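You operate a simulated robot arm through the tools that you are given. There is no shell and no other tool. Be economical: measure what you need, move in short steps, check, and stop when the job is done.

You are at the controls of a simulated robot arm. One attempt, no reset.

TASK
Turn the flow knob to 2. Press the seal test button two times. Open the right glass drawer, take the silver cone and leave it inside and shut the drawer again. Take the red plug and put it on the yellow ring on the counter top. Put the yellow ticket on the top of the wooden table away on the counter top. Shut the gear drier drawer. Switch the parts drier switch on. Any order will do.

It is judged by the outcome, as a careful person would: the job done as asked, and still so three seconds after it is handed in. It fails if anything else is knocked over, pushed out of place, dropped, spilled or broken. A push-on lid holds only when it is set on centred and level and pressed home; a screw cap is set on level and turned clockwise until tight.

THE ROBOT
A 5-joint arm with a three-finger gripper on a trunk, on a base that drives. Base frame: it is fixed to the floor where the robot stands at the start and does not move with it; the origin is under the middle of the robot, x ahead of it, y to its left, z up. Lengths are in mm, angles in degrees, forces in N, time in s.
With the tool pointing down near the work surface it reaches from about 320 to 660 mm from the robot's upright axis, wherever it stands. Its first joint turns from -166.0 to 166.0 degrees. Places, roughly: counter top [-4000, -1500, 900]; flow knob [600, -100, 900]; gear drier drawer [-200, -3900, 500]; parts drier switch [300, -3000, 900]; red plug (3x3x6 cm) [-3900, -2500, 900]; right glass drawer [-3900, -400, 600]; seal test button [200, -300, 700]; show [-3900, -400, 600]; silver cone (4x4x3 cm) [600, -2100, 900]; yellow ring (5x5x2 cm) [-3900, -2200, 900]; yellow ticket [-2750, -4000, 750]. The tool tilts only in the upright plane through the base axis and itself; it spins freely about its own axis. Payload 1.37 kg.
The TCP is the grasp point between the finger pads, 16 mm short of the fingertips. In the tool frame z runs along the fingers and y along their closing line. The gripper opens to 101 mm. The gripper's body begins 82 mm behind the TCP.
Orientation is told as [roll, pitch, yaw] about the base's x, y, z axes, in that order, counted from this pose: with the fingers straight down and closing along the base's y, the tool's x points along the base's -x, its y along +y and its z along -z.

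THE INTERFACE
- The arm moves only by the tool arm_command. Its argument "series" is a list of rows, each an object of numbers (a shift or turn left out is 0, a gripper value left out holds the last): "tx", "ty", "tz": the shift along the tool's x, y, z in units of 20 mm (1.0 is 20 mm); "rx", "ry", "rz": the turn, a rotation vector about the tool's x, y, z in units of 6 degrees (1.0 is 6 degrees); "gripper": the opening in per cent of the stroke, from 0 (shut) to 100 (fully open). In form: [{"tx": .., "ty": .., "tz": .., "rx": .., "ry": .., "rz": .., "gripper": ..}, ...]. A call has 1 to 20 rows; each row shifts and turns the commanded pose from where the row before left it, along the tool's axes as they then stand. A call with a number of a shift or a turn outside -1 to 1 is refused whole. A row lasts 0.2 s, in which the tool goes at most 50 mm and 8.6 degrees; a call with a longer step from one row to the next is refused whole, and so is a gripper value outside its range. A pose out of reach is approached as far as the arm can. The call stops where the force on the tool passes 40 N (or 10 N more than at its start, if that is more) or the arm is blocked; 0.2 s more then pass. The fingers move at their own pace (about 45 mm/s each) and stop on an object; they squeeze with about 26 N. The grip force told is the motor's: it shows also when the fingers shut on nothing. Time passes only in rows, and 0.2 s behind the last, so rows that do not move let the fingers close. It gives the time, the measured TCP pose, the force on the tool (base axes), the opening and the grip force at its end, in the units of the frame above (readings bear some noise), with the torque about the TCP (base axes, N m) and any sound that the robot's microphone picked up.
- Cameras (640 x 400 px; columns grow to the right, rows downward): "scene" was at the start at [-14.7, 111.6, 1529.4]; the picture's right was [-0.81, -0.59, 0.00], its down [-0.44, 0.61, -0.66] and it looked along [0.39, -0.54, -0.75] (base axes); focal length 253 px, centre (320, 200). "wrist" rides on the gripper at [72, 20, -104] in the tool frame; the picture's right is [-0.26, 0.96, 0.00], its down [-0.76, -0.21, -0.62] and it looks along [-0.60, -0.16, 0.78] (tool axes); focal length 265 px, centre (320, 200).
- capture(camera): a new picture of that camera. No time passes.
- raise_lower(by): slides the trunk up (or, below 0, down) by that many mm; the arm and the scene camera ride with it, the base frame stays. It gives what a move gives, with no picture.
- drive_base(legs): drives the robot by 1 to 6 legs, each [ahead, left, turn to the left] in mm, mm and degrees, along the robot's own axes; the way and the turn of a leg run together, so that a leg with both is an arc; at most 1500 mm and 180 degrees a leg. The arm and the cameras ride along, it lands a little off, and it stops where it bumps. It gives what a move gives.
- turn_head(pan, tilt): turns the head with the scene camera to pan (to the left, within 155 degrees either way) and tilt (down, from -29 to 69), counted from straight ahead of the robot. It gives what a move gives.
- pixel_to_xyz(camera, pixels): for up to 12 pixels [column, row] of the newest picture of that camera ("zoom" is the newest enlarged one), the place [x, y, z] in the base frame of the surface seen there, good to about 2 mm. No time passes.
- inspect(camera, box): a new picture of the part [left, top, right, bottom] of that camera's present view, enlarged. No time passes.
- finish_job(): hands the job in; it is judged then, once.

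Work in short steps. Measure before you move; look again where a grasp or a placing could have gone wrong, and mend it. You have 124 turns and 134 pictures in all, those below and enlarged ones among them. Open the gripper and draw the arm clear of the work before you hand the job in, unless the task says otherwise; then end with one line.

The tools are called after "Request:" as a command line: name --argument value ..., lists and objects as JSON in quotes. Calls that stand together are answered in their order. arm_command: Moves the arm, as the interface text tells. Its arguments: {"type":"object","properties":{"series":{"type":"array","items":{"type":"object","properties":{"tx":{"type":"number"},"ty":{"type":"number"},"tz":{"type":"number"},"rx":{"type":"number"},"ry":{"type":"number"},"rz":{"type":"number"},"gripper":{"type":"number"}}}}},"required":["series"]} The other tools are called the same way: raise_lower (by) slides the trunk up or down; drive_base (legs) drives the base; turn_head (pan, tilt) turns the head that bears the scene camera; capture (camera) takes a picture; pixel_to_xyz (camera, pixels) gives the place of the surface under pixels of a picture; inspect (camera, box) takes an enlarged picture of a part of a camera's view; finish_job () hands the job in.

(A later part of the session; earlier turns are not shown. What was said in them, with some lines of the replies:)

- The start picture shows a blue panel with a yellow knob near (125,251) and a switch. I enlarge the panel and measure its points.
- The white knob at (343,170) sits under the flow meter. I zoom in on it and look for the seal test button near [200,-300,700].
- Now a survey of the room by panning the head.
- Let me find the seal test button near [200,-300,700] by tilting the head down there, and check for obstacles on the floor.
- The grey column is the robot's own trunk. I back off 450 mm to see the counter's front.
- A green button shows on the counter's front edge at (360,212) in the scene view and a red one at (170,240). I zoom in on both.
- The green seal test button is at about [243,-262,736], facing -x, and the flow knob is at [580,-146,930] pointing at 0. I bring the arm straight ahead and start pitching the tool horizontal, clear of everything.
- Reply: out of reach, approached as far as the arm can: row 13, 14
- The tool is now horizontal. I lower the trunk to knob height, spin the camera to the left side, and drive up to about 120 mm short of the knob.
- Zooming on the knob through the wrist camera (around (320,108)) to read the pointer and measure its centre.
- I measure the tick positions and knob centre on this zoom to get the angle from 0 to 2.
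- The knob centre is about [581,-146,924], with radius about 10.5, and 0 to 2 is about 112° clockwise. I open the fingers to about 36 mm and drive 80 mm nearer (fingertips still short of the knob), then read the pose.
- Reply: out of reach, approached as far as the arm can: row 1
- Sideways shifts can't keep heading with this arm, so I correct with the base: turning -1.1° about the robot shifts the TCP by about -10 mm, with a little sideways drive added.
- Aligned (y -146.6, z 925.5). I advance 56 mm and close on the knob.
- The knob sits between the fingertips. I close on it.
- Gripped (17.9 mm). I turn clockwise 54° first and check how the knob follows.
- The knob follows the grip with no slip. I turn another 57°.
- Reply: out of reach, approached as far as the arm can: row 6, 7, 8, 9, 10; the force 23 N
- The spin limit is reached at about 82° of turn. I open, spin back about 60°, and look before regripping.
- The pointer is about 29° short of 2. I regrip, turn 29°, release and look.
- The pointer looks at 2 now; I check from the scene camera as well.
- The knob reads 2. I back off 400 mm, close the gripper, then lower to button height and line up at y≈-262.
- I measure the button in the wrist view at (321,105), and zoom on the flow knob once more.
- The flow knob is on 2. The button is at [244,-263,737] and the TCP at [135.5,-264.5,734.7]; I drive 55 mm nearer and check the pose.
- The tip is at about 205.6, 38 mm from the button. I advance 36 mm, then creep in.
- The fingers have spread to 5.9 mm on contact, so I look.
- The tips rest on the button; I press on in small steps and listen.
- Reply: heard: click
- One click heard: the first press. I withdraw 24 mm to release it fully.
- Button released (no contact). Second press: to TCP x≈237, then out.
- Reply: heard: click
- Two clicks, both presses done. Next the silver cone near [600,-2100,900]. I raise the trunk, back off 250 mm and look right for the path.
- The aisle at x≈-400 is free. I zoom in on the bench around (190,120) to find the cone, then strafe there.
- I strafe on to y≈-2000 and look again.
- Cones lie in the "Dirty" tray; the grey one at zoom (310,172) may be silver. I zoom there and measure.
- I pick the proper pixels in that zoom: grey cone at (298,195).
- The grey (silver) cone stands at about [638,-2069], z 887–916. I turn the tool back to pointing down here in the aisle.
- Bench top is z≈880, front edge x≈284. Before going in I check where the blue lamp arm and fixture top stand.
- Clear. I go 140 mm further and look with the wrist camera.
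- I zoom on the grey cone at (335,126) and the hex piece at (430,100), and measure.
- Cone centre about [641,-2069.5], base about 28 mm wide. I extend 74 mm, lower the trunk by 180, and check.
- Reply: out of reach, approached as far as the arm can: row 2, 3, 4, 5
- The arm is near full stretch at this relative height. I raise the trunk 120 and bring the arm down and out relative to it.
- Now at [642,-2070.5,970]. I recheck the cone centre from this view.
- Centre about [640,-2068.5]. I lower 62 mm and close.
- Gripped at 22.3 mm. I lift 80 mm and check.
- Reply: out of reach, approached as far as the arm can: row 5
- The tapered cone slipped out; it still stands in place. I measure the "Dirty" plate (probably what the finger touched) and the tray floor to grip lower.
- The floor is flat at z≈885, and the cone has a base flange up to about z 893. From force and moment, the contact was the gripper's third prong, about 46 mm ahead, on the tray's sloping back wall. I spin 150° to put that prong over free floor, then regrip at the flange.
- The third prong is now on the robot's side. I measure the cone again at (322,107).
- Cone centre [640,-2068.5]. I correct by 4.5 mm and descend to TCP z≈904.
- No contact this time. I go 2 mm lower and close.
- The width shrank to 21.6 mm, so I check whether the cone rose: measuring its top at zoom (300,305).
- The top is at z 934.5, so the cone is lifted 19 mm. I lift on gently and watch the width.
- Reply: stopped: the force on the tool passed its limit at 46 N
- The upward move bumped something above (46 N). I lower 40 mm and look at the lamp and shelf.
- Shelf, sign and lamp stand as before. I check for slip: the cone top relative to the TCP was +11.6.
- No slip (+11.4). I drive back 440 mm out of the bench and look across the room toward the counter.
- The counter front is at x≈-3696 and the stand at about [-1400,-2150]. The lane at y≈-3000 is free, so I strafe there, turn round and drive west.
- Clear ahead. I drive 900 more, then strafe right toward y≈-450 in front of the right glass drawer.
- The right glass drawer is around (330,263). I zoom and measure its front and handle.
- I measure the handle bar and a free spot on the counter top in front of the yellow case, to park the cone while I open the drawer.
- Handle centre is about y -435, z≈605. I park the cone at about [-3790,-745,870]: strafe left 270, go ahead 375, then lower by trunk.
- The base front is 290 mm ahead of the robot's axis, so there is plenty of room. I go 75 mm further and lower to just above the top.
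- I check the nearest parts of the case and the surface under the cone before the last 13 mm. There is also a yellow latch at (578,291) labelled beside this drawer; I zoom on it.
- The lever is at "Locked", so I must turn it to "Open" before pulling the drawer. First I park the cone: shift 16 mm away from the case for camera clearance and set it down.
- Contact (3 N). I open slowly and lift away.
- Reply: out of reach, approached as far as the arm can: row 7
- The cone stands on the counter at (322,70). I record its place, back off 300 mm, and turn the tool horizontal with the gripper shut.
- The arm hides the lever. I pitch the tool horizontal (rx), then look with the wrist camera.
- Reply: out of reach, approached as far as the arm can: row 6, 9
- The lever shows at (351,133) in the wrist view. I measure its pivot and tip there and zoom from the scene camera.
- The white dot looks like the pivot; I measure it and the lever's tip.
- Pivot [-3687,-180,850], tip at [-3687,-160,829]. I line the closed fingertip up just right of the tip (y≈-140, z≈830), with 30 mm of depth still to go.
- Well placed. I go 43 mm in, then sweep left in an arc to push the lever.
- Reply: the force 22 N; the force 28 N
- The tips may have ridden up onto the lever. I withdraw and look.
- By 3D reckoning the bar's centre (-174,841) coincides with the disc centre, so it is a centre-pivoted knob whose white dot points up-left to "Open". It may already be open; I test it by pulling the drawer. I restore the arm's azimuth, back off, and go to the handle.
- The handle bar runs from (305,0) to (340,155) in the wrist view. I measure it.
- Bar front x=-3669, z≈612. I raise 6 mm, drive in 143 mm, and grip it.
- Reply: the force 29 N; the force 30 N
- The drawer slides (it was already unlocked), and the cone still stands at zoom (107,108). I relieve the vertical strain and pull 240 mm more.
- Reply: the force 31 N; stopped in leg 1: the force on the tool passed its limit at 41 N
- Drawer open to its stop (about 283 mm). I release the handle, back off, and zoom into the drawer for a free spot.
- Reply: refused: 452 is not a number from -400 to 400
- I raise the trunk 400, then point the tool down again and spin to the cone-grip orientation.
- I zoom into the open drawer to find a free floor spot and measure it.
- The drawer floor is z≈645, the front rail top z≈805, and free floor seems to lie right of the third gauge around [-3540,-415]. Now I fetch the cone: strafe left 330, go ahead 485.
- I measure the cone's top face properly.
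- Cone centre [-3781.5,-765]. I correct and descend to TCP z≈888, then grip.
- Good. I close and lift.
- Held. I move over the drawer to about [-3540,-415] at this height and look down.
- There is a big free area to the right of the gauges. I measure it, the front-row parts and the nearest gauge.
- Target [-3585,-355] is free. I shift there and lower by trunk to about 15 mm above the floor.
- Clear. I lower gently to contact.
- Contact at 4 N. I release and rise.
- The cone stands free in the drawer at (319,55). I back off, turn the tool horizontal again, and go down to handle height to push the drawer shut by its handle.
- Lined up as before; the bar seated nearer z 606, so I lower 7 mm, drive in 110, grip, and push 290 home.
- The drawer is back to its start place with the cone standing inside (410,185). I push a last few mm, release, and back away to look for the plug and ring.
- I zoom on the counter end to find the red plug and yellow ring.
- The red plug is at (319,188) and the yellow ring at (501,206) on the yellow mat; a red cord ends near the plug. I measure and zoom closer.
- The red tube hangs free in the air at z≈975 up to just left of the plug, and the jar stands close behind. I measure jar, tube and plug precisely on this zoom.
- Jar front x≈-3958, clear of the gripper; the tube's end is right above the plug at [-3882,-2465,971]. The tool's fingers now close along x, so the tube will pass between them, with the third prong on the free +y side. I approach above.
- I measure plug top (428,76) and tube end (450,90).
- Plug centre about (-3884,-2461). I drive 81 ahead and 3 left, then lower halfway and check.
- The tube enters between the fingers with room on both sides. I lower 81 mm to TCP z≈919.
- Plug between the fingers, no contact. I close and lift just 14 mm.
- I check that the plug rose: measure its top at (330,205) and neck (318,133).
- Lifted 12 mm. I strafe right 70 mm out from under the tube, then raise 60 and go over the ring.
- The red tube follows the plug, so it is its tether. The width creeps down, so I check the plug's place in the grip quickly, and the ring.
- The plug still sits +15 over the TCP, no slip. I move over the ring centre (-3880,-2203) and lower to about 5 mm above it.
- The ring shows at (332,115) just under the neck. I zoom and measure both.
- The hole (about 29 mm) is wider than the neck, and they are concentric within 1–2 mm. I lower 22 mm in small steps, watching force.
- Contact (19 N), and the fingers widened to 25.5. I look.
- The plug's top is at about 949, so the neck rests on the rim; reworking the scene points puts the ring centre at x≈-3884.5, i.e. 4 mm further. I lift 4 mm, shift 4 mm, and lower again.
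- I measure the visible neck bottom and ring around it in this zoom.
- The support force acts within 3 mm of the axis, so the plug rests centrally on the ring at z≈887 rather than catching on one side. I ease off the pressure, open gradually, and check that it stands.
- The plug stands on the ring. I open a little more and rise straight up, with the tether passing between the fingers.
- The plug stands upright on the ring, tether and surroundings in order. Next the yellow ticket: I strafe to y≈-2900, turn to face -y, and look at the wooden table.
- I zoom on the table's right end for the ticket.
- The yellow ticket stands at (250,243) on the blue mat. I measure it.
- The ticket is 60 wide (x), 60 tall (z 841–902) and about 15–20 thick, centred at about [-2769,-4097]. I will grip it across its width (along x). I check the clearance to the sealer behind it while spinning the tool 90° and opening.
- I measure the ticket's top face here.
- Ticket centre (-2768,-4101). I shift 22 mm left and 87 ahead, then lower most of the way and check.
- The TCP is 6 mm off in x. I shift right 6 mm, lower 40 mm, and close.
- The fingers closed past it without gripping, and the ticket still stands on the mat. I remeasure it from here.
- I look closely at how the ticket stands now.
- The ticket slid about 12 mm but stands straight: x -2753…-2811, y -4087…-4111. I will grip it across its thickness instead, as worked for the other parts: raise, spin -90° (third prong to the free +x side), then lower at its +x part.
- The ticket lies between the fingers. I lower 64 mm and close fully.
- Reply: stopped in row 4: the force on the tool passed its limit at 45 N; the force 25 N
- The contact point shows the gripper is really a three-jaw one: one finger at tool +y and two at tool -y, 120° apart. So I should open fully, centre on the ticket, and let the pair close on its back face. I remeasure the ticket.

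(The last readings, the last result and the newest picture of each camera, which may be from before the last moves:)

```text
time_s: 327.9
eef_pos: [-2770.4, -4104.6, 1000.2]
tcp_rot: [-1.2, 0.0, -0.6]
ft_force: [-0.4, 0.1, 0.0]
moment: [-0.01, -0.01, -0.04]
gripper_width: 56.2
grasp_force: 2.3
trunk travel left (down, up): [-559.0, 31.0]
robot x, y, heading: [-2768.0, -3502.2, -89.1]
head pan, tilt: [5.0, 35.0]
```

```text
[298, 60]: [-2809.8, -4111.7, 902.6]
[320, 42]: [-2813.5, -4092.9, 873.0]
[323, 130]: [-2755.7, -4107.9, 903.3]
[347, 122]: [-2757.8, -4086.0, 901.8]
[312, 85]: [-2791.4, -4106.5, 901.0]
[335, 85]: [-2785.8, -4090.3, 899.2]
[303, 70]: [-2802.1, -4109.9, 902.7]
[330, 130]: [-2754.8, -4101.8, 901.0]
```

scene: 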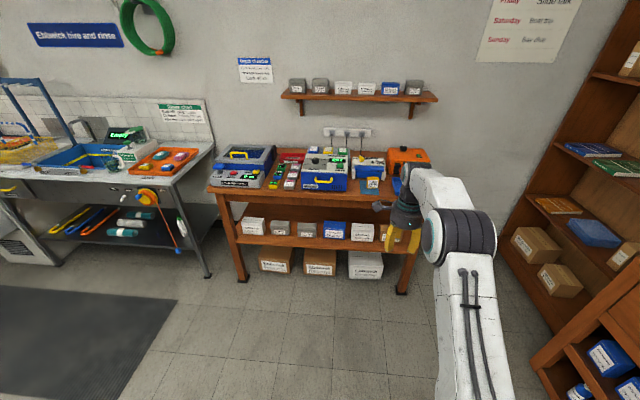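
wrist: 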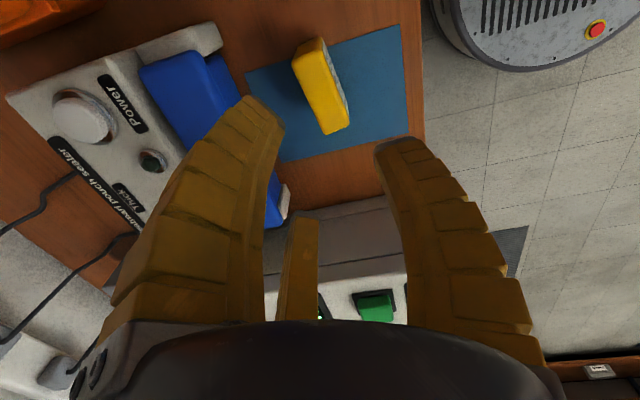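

Ticket centre (-2784,-4099). I correct tilt, open fully, shift 14 mm right, and lower carefully.

Request:
arm_command --series '[{"rx": -0.2, "gripper": 100}, {}, {}, {}]'

Request:
drive_base --legs '[[-1, -14, 0]]'

Request:
raise_lower --by -65

Request:
capture --camera "wrist"

```text
time_s: 328.9
eef_pos: [-2771.1, -4104.9, 1002.3]
tcp_rot: [0.0, 0.0, -0.5]
ft_force: [-0.3, -0.4, -0.1]
moment: [-0.03, 0.01, 0.0]
gripper_width: 100.8
grasp_force: 0.0
trunk travel left (down, up): [-559.0, 31.0]
robot x, y, heading: [-2766.0, -3502.0, -89.4]
head pan, tilt: [5.0, 35.0]
```

```text
time_s: 329.7
eef_pos: [-2785.8, -4103.7, 1001.8]
tcp_rot: [-0.1, 0.0, -0.5]
ft_force: [-0.5, -0.2, -0.4]
moment: [-0.03, -0.04, 0.01]
gripper_width: 100.8
grasp_force: 0.0
trunk travel left (down, up): [-559.0, 31.0]
robot x, y, heading: [-2781.0, -3497.2, -89.4]
head pan, tilt: [5.0, 35.0]
```

```text
time_s: 330.7
eef_pos: [-2785.2, -4104.7, 936.1]
tcp_rot: [0.1, 0.1, -0.5]
ft_force: [-0.3, 0.0, 0.9]
moment: [-0.03, -0.01, -0.01]
gripper_width: 100.6
grasp_force: 0.1
trunk travel left (down, up): [-494.0, 96.0]
robot x, y, heading: [-2782.4, -3500.5, -89.5]
head pan, tilt: [5.0, 35.0]
```

```text
9 pictures are left
```

wrist: 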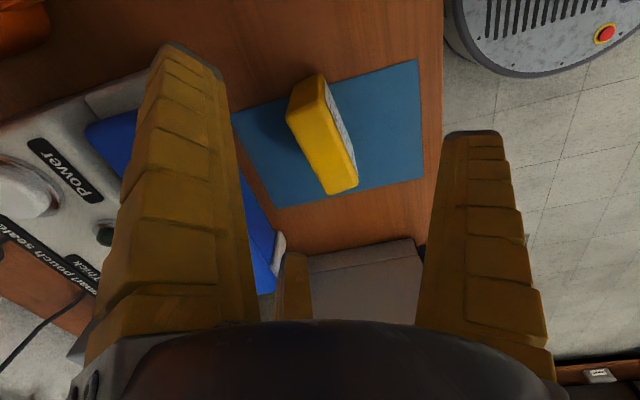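

Well placed. I lower 54 mm, close, and lift a little.

Request:
arm_command --series '[{"tz": 0.6}, {"tz": 0.6}, {"tz": 0.6}, {"tz": 0.6}, {"tz": 0.3}, {}, {"gripper": 0}, {}, {}, {}, {}, {}, {}]'

Request:
raise_lower --by 80

Request:
capture --camera "wrist"

```text
time_s: 333.5
eef_pos: [-2785.0, -4103.2, 883.7]
tcp_rot: [-0.1, 0.1, -0.5]
ft_force: [-0.1, 2.0, 5.8]
moment: [0.19, -0.02, -0.02]
gripper_width: 31.1
grasp_force: 26.3
trunk travel left (down, up): [-494.0, 96.0]
robot x, y, heading: [-2781.0, -3499.8, -89.5]
head pan, tilt: [5.0, 35.0]
```

```text
time_s: 334.7
eef_pos: [-2784.7, -4103.1, 963.8]
tcp_rot: [0.0, 0.0, -0.4]
ft_force: [0.3, -0.5, -0.2]
moment: [-0.01, -0.01, 0.03]
gripper_width: 30.1
grasp_force: 26.0
trunk travel left (down, up): [-574.0, 16.0]
robot x, y, heading: [-2780.4, -3501.9, -89.1]
head pan, tilt: [5.0, 35.0]
```

```text
8 pictures are left
5 turns are left
```

wrist: 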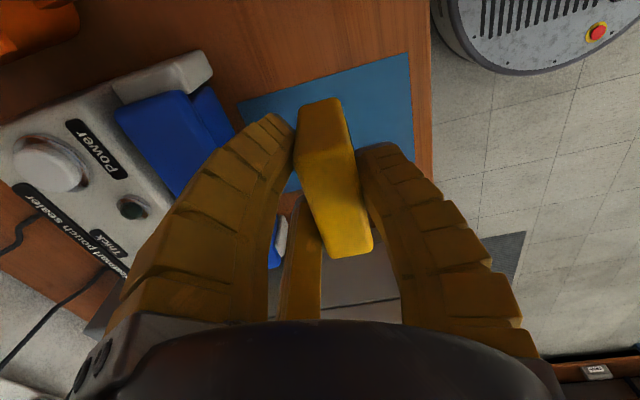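

Ticket held. Few turns remain, so I chain the steps: carry the ticket to the free front part of the counter top at about [-3785,-2390], set it down, release, retreat, turn the tool horizontal, drive to the drier cabinet, and photograph the drawer and the switch with measuring grids.

Request:
drive_base --legs '[[-600, 0, 0], [0, 0, -90], [0, -512, 0], [403, 0, 0]]'

Request:
arm_command --series '[{"tz": 0.5}, {"tz": 0.5}, {"tz": 0.5}, {"tz": 0.5}, {"tz": 0.2}, {"tz": 0.15}, {"tz": 0.1}, {}]'

Request:
arm_command --series '[{"gripper": 45}, {}, {"gripper": 100}, {}, {}, {}, {"tz": -0.5}, {"tz": -1}, {"tz": -1}, {"tz": -1}, {"tz": -1}, {}]'

Request:
drive_base --legs '[[-450, 0, 0]]'

Request:
inspect --camera "scene" --box '[220, 100, 420, 225]'

Request:
arm_command --series '[{"rx": 1, "gripper": 0}, {"rx": 1}, {"rx": 1}, {"rx": 1}, {"rx": 1}, {"rx": 1}, {"rx": 1}, {"rx": 1}, {"rx": 1}, {"rx": 1}, {"rx": 1}, {"rx": 1}, {"rx": 1}, {"rx": 1}, {"rx": 1}]'

Request:
drive_base --legs '[[0, 600, 0], [-1400, 0, 0], [-1130, 0, 0], [0, 0, 90]]'

Request:
turn_head --pan 0 --tilt 45

Request:
capture --camera "scene"

Request:
pixel_to_xyz --camera "scene" --pixels '[[200, 140], [260, 140], [320, 140], [380, 140], [200, 180], [260, 180], [320, 180], [380, 180], [200, 220], [260, 220], [320, 220], [320, 100]]'

Request:
turn_head --pan 85 --tilt 35

Request:
capture --camera "scene"

Request:
pixel_to_xyz --camera "scene" --pixels '[[260, 170], [320, 170], [380, 170], [260, 200], [320, 200], [380, 200], [260, 230], [320, 230], [380, 230], [200, 200], [440, 200], [320, 260]]'

```text
time_s: 346.5
eef_pos: [-3799.2, -2425.8, 962.9]
tcp_rot: [0.0, 0.1, -89.4]
ft_force: [-0.4, 0.3, -0.7]
moment: [-0.01, -0.01, 0.0]
gripper_width: 29.1
grasp_force: 25.7
trunk travel left (down, up): [-574.0, 16.0]
robot x, y, heading: [-3193.2, -2419.1, -178.1]
head pan, tilt: [5.0, 35.0]
```

```text
time_s: 348.3
eef_pos: [-3798.7, -2423.4, 916.1]
tcp_rot: [-0.4, 0.1, -89.4]
ft_force: [0.9, 1.1, 16.5]
moment: [0.0, -0.06, -0.01]
gripper_width: 29.3
grasp_force: 25.7
trunk travel left (down, up): [-574.0, 16.0]
robot x, y, heading: [-3193.5, -2416.5, -178.0]
head pan, tilt: [5.0, 35.0]
```

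```text
time_s: 350.9
eef_pos: [-3799.0, -2425.4, 1004.4]
tcp_rot: [0.0, 0.0, -89.4]
ft_force: [0.4, -0.6, 0.4]
moment: [0.0, 0.0, 0.03]
gripper_width: 100.6
grasp_force: 0.0
trunk travel left (down, up): [-574.0, 16.0]
robot x, y, heading: [-3194.3, -2420.9, -178.3]
head pan, tilt: [5.0, 35.0]
```

```text
time_s: 353.6
eef_pos: [-3350.1, -2409.2, 1004.0]
tcp_rot: [-0.1, 0.1, -89.5]
ft_force: [0.7, 0.2, -0.1]
moment: [0.0, 0.05, 0.0]
gripper_width: 100.6
grasp_force: 0.2
trunk travel left (down, up): [-574.0, 16.0]
robot x, y, heading: [-2746.8, -2400.4, -178.3]
head pan, tilt: [5.0, 35.0]
```

```text
3.20 times, centred on (320, 162) of scene
```

zoom: 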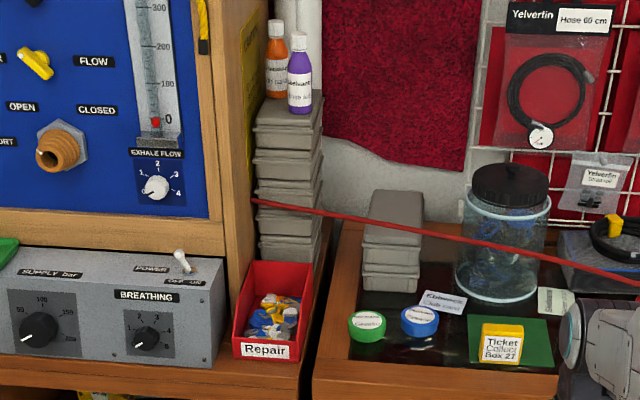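

```text
time_s: 356.8
eef_pos: [-3351.1, -2408.6, 1003.4]
tcp_rot: [-90.0, 0.0, -89.5]
ft_force: [0.0, -1.0, 0.2]
moment: [0.03, -0.01, 0.02]
gripper_width: 0.0
grasp_force: 26.2
trunk travel left (down, up): [-574.0, 16.0]
robot x, y, heading: [-2747.5, -2397.8, -178.0]
head pan, tilt: [5.0, 35.0]
```

```text
time_s: 376.0
eef_pos: [-208.2, -3557.7, 1003.1]
tcp_rot: [-90.0, 0.0, -3.0]
ft_force: [0.5, -0.3, 1.0]
moment: [-0.02, -0.01, 0.0]
gripper_width: 0.0
grasp_force: 26.1
trunk travel left (down, up): [-574.0, 16.0]
robot x, y, heading: [-175.5, -2952.1, -91.9]
head pan, tilt: [5.0, 35.0]
```

```text
time_s: 376.7
eef_pos: [-207.5, -3557.5, 1002.6]
tcp_rot: [-90.1, -0.1, -3.0]
ft_force: [0.1, 0.0, -0.5]
moment: [0.03, -0.05, -0.01]
gripper_width: 0.0
grasp_force: 26.3
trunk travel left (down, up): [-574.0, 16.0]
robot x, y, heading: [-174.7, -2950.3, -91.9]
head pan, tilt: [0.0, 45.0]
```

```text
6 pictures are left
```

scene: 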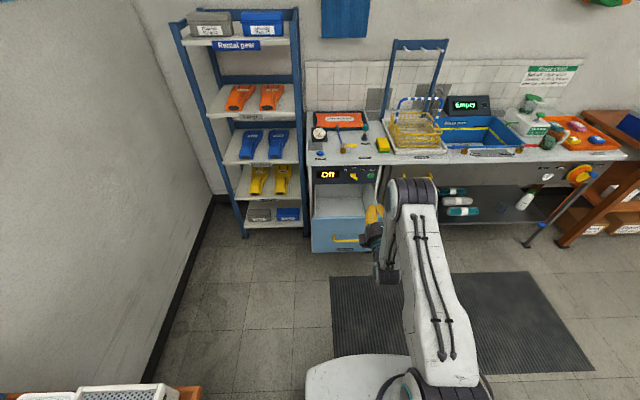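

```text
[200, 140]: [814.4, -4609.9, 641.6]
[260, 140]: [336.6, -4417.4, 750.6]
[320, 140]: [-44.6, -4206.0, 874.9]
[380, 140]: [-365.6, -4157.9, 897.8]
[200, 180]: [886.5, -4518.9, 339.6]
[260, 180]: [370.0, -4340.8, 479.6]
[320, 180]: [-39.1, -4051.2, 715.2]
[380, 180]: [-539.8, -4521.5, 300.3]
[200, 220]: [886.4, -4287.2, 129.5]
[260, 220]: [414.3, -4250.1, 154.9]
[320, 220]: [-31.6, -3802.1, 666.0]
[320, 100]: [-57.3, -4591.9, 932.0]
```

```text
time_s: 378.3
eef_pos: [-207.8, -3558.0, 1002.6]
tcp_rot: [-90.0, 0.0, -3.0]
ft_force: [0.5, 0.0, -0.9]
moment: [-0.01, 0.02, -0.03]
gripper_width: 0.0
grasp_force: 26.1
trunk travel left (down, up): [-574.0, 16.0]
robot x, y, heading: [-177.4, -2952.4, -91.9]
head pan, tilt: [85.0, 35.0]
```

```text
5 pictures are left
```

scene: 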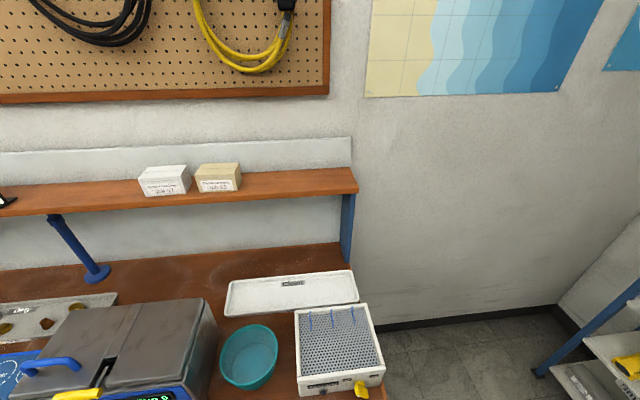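

```text
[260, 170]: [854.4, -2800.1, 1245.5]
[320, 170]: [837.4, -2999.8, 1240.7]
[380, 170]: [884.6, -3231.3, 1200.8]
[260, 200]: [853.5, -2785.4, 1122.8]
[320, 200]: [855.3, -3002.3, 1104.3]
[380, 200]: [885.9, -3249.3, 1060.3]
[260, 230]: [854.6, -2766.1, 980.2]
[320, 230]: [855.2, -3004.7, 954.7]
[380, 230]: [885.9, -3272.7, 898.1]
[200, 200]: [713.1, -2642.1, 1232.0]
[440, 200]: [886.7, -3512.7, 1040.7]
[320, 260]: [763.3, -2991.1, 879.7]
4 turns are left
```

The ticket stands upright on the counter's green mat. The gear drier drawer front is at y≈-3802, z up to 666, x centre about -160, with the cabinet face at y≈-4050. Chain: measure the switch in this picture, push the drawer shut at z≈610, back off, and take pictures of drawer and switch.

Request:
pixel_to_xyz --camera "scene" --pixels '[[361, 388], [359, 383], [363, 393], [355, 380], [340, 388], [325, 388], [310, 391], [378, 380], [300, 370], [345, 378], [382, 388], [366, 388]]'

Request:
drive_base --legs '[[0, 25, 1.9]]'

Request:
raise_lower --by -393

Request:
drive_base --legs '[[485, 0, 0]]'

Request:
drive_base --legs '[[15, 0, 0]]'

Request:
drive_base --legs '[[-480, 0, 0], [0, -320, 0]]'

Request:
turn_head --pan 20 --tilt 30

Request:
capture --camera "scene"

Request:
pixel_to_xyz --camera "scene" --pixels '[[280, 180], [300, 180], [320, 180], [340, 180], [280, 210], [300, 210], [320, 210], [340, 210], [300, 240], [320, 240], [340, 240], [360, 210]]'

Request:
turn_head --pan 81 --tilt 27

Request:
inspect --camera "scene" --box '[230, 145, 410, 257]'

Request:
pixel_to_xyz --camera "zoom" --pixels '[[200, 150], [260, 150], [320, 150], [380, 150], [200, 200], [260, 200], [320, 200], [380, 200], [200, 250], [260, 250], [320, 250], [380, 250]]'

```text
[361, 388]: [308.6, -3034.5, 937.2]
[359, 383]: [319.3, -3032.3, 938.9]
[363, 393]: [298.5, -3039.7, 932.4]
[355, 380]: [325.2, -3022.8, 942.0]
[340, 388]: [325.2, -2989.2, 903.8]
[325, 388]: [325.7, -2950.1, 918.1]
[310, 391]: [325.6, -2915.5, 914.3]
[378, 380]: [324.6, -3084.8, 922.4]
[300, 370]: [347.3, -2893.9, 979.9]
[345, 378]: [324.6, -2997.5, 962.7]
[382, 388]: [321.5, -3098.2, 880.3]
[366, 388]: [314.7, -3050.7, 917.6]
```

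```text
time_s: 379.1
eef_pos: [-160.8, -3557.8, 1004.5]
tcp_rot: [-90.0, 0.1, -1.1]
ft_force: [-0.4, 0.3, -0.4]
moment: [0.0, 0.01, -0.05]
gripper_width: 0.0
grasp_force: 25.8
trunk travel left (down, up): [-574.0, 16.0]
robot x, y, heading: [-149.0, -2950.7, -89.7]
head pan, tilt: [85.0, 35.0]
```

```text
time_s: 382.9
eef_pos: [-161.8, -3558.5, 610.1]
tcp_rot: [-90.0, -0.1, -1.1]
ft_force: [-0.1, -0.6, -0.1]
moment: [0.01, 0.0, -0.03]
gripper_width: 0.3
grasp_force: 25.8
trunk travel left (down, up): [-181.0, 409.0]
robot x, y, heading: [-151.1, -2949.7, -89.3]
head pan, tilt: [85.0, 35.0]
```

```text
time_s: 385.6
eef_pos: [-155.3, -4020.6, 609.9]
tcp_rot: [-89.7, 0.1, -0.7]
ft_force: [-0.1, 5.2, 1.5]
moment: [-0.06, -0.01, 0.04]
gripper_width: 5.8
grasp_force: 28.5
trunk travel left (down, up): [-181.0, 409.0]
robot x, y, heading: [-150.5, -3417.2, -89.4]
head pan, tilt: [85.0, 35.0]
stopped in leg 1: the force on the tool passed its limit at 46 N (the readings are from after the stop); the commanded pose is now the measured one
```

```text
time_s: 386.4
eef_pos: [-155.4, -4019.8, 608.9]
tcp_rot: [-89.6, 0.1, -0.7]
ft_force: [-0.2, 16.7, 7.1]
moment: [-0.04, -0.02, 0.04]
gripper_width: 6.0
grasp_force: 27.9
trunk travel left (down, up): [-181.0, 409.0]
robot x, y, heading: [-148.2, -3425.5, -89.3]
head pan, tilt: [85.0, 35.0]
stopped in leg 1: the force on the tool passed its limit at 55 N (the readings are from after the stop); the commanded pose is now the measured one
```

```text
time_s: 391.0
eef_pos: [-471.9, -3553.2, 608.7]
tcp_rot: [-89.4, 0.0, -0.4]
ft_force: [-0.2, -0.1, 0.9]
moment: [-0.02, -0.01, 0.01]
gripper_width: 0.0
grasp_force: 28.1
trunk travel left (down, up): [-181.0, 409.0]
robot x, y, heading: [-467.9, -2949.7, -89.0]
head pan, tilt: [85.0, 35.0]
```

```text
time_s: 392.3
eef_pos: [-472.5, -3552.8, 607.1]
tcp_rot: [-89.4, -0.1, -0.4]
ft_force: [-0.5, -0.8, 0.3]
moment: [0.02, -0.04, -0.01]
gripper_width: 0.0
grasp_force: 28.2
trunk travel left (down, up): [-181.0, 409.0]
robot x, y, heading: [-467.0, -2952.0, -89.4]
head pan, tilt: [20.0, 30.0]
```

```text
4 pictures are left
```

scene: 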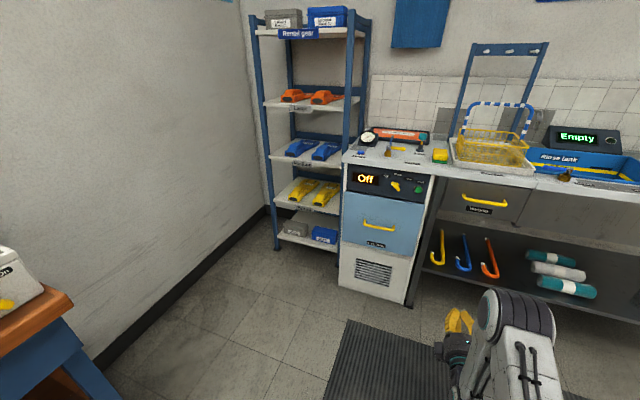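

```text
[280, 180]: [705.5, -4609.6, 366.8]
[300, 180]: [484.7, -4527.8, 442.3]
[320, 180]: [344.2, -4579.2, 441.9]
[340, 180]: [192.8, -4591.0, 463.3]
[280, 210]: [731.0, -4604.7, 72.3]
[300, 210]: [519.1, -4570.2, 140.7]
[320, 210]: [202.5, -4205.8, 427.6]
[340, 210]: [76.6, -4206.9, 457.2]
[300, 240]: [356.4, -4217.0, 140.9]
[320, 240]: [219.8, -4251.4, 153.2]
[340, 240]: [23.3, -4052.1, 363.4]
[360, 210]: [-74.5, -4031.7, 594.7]
```

```text
time_s: 393.6
eef_pos: [-472.5, -3552.1, 606.1]
tcp_rot: [-89.4, 0.0, -0.4]
ft_force: [0.0, -0.1, 0.6]
moment: [-0.01, 0.02, 0.0]
gripper_width: 0.3
grasp_force: 28.1
trunk travel left (down, up): [-181.0, 409.0]
robot x, y, heading: [-470.6, -2954.0, -89.3]
head pan, tilt: [81.0, 27.0]
```

```text
3.56 times, centred on (320, 201) of scene
```

zoom: 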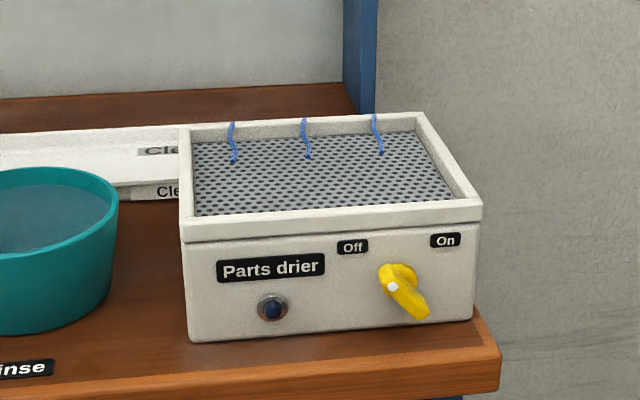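

```text
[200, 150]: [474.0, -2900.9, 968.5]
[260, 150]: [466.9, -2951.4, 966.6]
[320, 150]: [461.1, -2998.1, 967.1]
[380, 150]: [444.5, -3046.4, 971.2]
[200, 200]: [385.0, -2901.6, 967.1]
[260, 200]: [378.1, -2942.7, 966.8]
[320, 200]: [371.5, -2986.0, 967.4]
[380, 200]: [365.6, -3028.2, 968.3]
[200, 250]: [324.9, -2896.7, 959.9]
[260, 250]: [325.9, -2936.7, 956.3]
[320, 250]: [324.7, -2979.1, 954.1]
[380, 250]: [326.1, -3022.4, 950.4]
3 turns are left
```

The gear drier drawer is shut (front face at y≈-4032, flush in the picture). The parts drier switch is a bar knob with its dot at "Off"; its pivot is about [300,-3037,930] and its tail points lower right to (-3053,913). I turn to face it and line up right of the tail, short of contact, then read the exact pose.

Request:
drive_base --legs '[[0, 0, 89.3], [0, -128, 0]]'

Request:
raise_lower --by 300

Request:
drive_base --legs '[[110, 0, 0]]'

Request:
arm_command --series '[{}, {}]'

Request:
capture --camera "wrist"

Request:
pixel_to_xyz --camera "wrist" --pixels '[[320, 60], [320, 80], [320, 100], [320, 120], [290, 60], [290, 80], [290, 100], [350, 60], [350, 80], [350, 100], [320, 40], [300, 120]]'

```text
time_s: 398.6
eef_pos: [126.7, -3103.4, 608.0]
tcp_rot: [-89.4, 0.1, 87.6]
ft_force: [0.2, 0.2, 0.1]
moment: [-0.01, 0.01, -0.03]
gripper_width: 0.1
grasp_force: 27.7
trunk travel left (down, up): [-181.0, 409.0]
robot x, y, heading: [-474.7, -3077.9, -1.2]
head pan, tilt: [81.0, 27.0]
```

```text
time_s: 401.6
eef_pos: [127.0, -3103.7, 906.5]
tcp_rot: [-89.4, 0.0, 87.6]
ft_force: [0.3, 0.7, 1.0]
moment: [-0.01, -0.01, -0.02]
gripper_width: 0.0
grasp_force: 27.9
trunk travel left (down, up): [-481.0, 109.0]
robot x, y, heading: [-477.1, -3077.9, -1.2]
head pan, tilt: [81.0, 27.0]
```

```text
time_s: 402.8
eef_pos: [235.6, -3105.6, 906.3]
tcp_rot: [-89.4, 0.0, 87.6]
ft_force: [0.8, 0.1, -0.6]
moment: [-0.01, -0.02, 0.0]
gripper_width: 0.2
grasp_force: 28.1
trunk travel left (down, up): [-481.0, 109.0]
robot x, y, heading: [-360.4, -3082.1, -1.5]
head pan, tilt: [81.0, 27.0]
```

```text
time_s: 403.4
eef_pos: [234.9, -3106.2, 906.4]
tcp_rot: [-89.4, 0.0, 87.6]
ft_force: [0.6, -0.3, -0.4]
moment: [-0.02, 0.01, -0.01]
gripper_width: 0.0
grasp_force: 28.1
trunk travel left (down, up): [-481.0, 109.0]
robot x, y, heading: [-366.7, -3084.7, -1.2]
head pan, tilt: [81.0, 27.0]
```

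```text
2 pictures are left
```

wrist: 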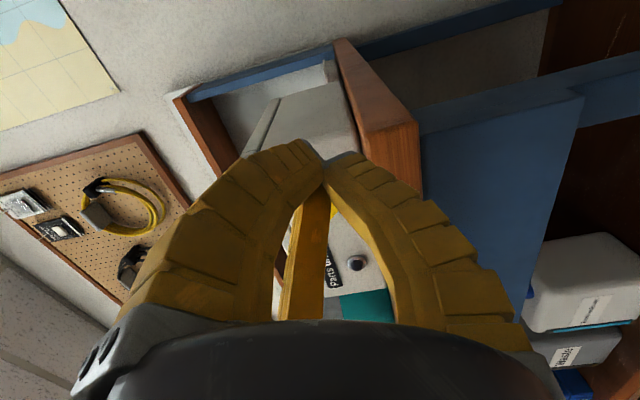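

```text
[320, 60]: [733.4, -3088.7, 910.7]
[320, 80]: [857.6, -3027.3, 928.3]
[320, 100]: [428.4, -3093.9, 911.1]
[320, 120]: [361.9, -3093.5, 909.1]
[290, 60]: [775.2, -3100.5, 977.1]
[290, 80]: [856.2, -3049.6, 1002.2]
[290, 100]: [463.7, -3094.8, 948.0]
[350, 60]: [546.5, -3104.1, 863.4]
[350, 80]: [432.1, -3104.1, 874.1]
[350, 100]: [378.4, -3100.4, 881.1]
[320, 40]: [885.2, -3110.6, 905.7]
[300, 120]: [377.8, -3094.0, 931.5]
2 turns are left
```

The TCP is at y -3106, about 25 mm too far right, pointing 2.4° right. I correct by base turn and strafe, go in to depth x≈300, sweep left 45 mm in an arc (force-limited) to carry the tail over, retreat, open, and check by picture.

Request:
drive_base --legs '[[0, 9, 1.5]]'

Request:
drive_base --legs '[[64, 0, 0]]'

Request:
arm_command --series '[{"tx": -0.25, "ry": -0.08}, {"tx": -0.25, "ry": -0.08}, {"tx": -0.25, "ry": -0.08}, {"tx": -0.25, "ry": -0.08}, {"tx": -0.25, "ry": -0.08}, {"tx": -0.25, "ry": -0.08}, {"tx": -0.25, "ry": -0.08}, {"tx": -0.25, "ry": -0.08}, {"tx": -0.25, "ry": -0.08}]'

Request:
drive_base --legs '[[-150, 0, 0]]'

Request:
turn_head --pan -6 --tilt 38

Request:
inspect --camera "scene" --box '[240, 145, 400, 255]'

Request:
pixel_to_xyz --camera "zoom" --pixels '[[260, 150], [320, 150], [380, 150], [260, 200], [320, 200], [380, 200], [260, 250], [320, 250], [380, 250], [320, 300], [380, 300], [440, 250]]'

```text
time_s: 404.2
eef_pos: [238.1, -3081.0, 907.0]
tcp_rot: [-89.4, -0.1, 89.2]
ft_force: [-0.6, -0.3, 0.3]
moment: [-0.02, 0.02, -0.04]
gripper_width: 0.0
grasp_force: 28.5
trunk travel left (down, up): [-481.0, 109.0]
robot x, y, heading: [-364.1, -3073.3, 0.1]
head pan, tilt: [81.0, 27.0]
```

```text
time_s: 405.2
eef_pos: [298.5, -3081.3, 907.5]
tcp_rot: [-89.1, -0.1, 89.1]
ft_force: [-20.2, 0.6, -3.6]
moment: [0.01, 0.56, 0.09]
gripper_width: 0.0
grasp_force: 28.1
trunk travel left (down, up): [-481.0, 109.0]
robot x, y, heading: [-298.5, -3071.3, 0.4]
head pan, tilt: [81.0, 27.0]
```

```text
time_s: 406.6
eef_pos: [298.8, -3060.4, 904.5]
tcp_rot: [-88.9, -0.2, 91.5]
ft_force: [-8.0, -9.7, 1.4]
moment: [-0.11, 0.32, -0.02]
gripper_width: 0.0
grasp_force: 28.2
trunk travel left (down, up): [-481.0, 109.0]
robot x, y, heading: [-297.1, -3073.1, 0.3]
head pan, tilt: [81.0, 27.0]
stopped in row 7: the force on the tool passed its limit at 42 N (the readings are from after the stop); the commanded pose is now the measured one
```

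```text
time_s: 408.0
eef_pos: [151.7, -3058.0, 905.2]
tcp_rot: [-89.0, -0.1, 91.6]
ft_force: [0.7, 0.4, 0.1]
moment: [0.0, 0.0, 0.01]
gripper_width: 0.0
grasp_force: 28.3
trunk travel left (down, up): [-481.0, 109.0]
robot x, y, heading: [-448.1, -3072.4, 0.2]
head pan, tilt: [81.0, 27.0]
```

```text
time_s: 409.6
eef_pos: [153.5, -3057.8, 904.5]
tcp_rot: [-88.8, -0.1, 91.7]
ft_force: [-1.9, 0.4, 0.4]
moment: [0.02, 0.06, 0.0]
gripper_width: 0.0
grasp_force: 28.3
trunk travel left (down, up): [-481.0, 109.0]
robot x, y, heading: [-446.2, -3071.0, 0.1]
head pan, tilt: [-6.0, 38.0]
```

```text
3.64 times, centred on (320, 200) of scene
```

zoom: 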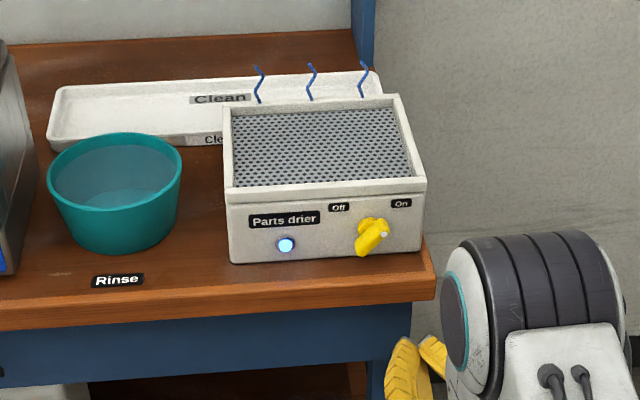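

```text
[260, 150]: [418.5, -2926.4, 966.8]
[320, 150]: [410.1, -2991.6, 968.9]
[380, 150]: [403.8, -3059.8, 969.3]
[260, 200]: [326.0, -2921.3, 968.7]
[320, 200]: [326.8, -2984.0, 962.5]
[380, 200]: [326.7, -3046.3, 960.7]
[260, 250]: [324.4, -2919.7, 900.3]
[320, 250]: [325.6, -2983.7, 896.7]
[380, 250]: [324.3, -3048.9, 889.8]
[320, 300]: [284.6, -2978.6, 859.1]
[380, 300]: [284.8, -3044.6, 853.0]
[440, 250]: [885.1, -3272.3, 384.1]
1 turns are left
```

The switch's dot now points to "On" and its lamp is lit. I open the gripper, draw back clear, and hand in.

Request:
drive_base --legs '[[-120, 0, 0]]'

Request:
arm_command --series '[{"gripper": 60}, {}, {}, {}]'

Request:
finish_job

```text
time_s: 410.8
eef_pos: [34.8, -3059.1, 905.9]
tcp_rot: [-89.0, -0.1, 91.4]
ft_force: [-0.5, 0.6, 0.0]
moment: [-0.01, 0.04, -0.03]
gripper_width: 0.0
grasp_force: 28.1
trunk travel left (down, up): [-481.0, 109.0]
robot x, y, heading: [-567.3, -3072.7, 0.3]
head pan, tilt: [-6.0, 38.0]
```

```text
time_s: 411.8
eef_pos: [33.9, -3058.7, 905.2]
tcp_rot: [-88.9, -0.1, 91.7]
ft_force: [-0.2, 0.5, 0.7]
moment: [0.0, -0.02, 0.02]
gripper_width: 64.0
grasp_force: 2.9
trunk travel left (down, up): [-481.0, 109.0]
robot x, y, heading: [-563.5, -3069.3, 0.1]
head pan, tilt: [-6.0, 38.0]
```

```text
The job is handed in.
```

All seven tasks were done and handed in: flow knob on 2, seal test pressed twice, silver cone in the shut right glass drawer, red plug on the yellow ring, ticket on the counter top, gear drier drawer shut, parts drier on; the arm bumped something over the bench once (46 N), with nothing seen displaced.
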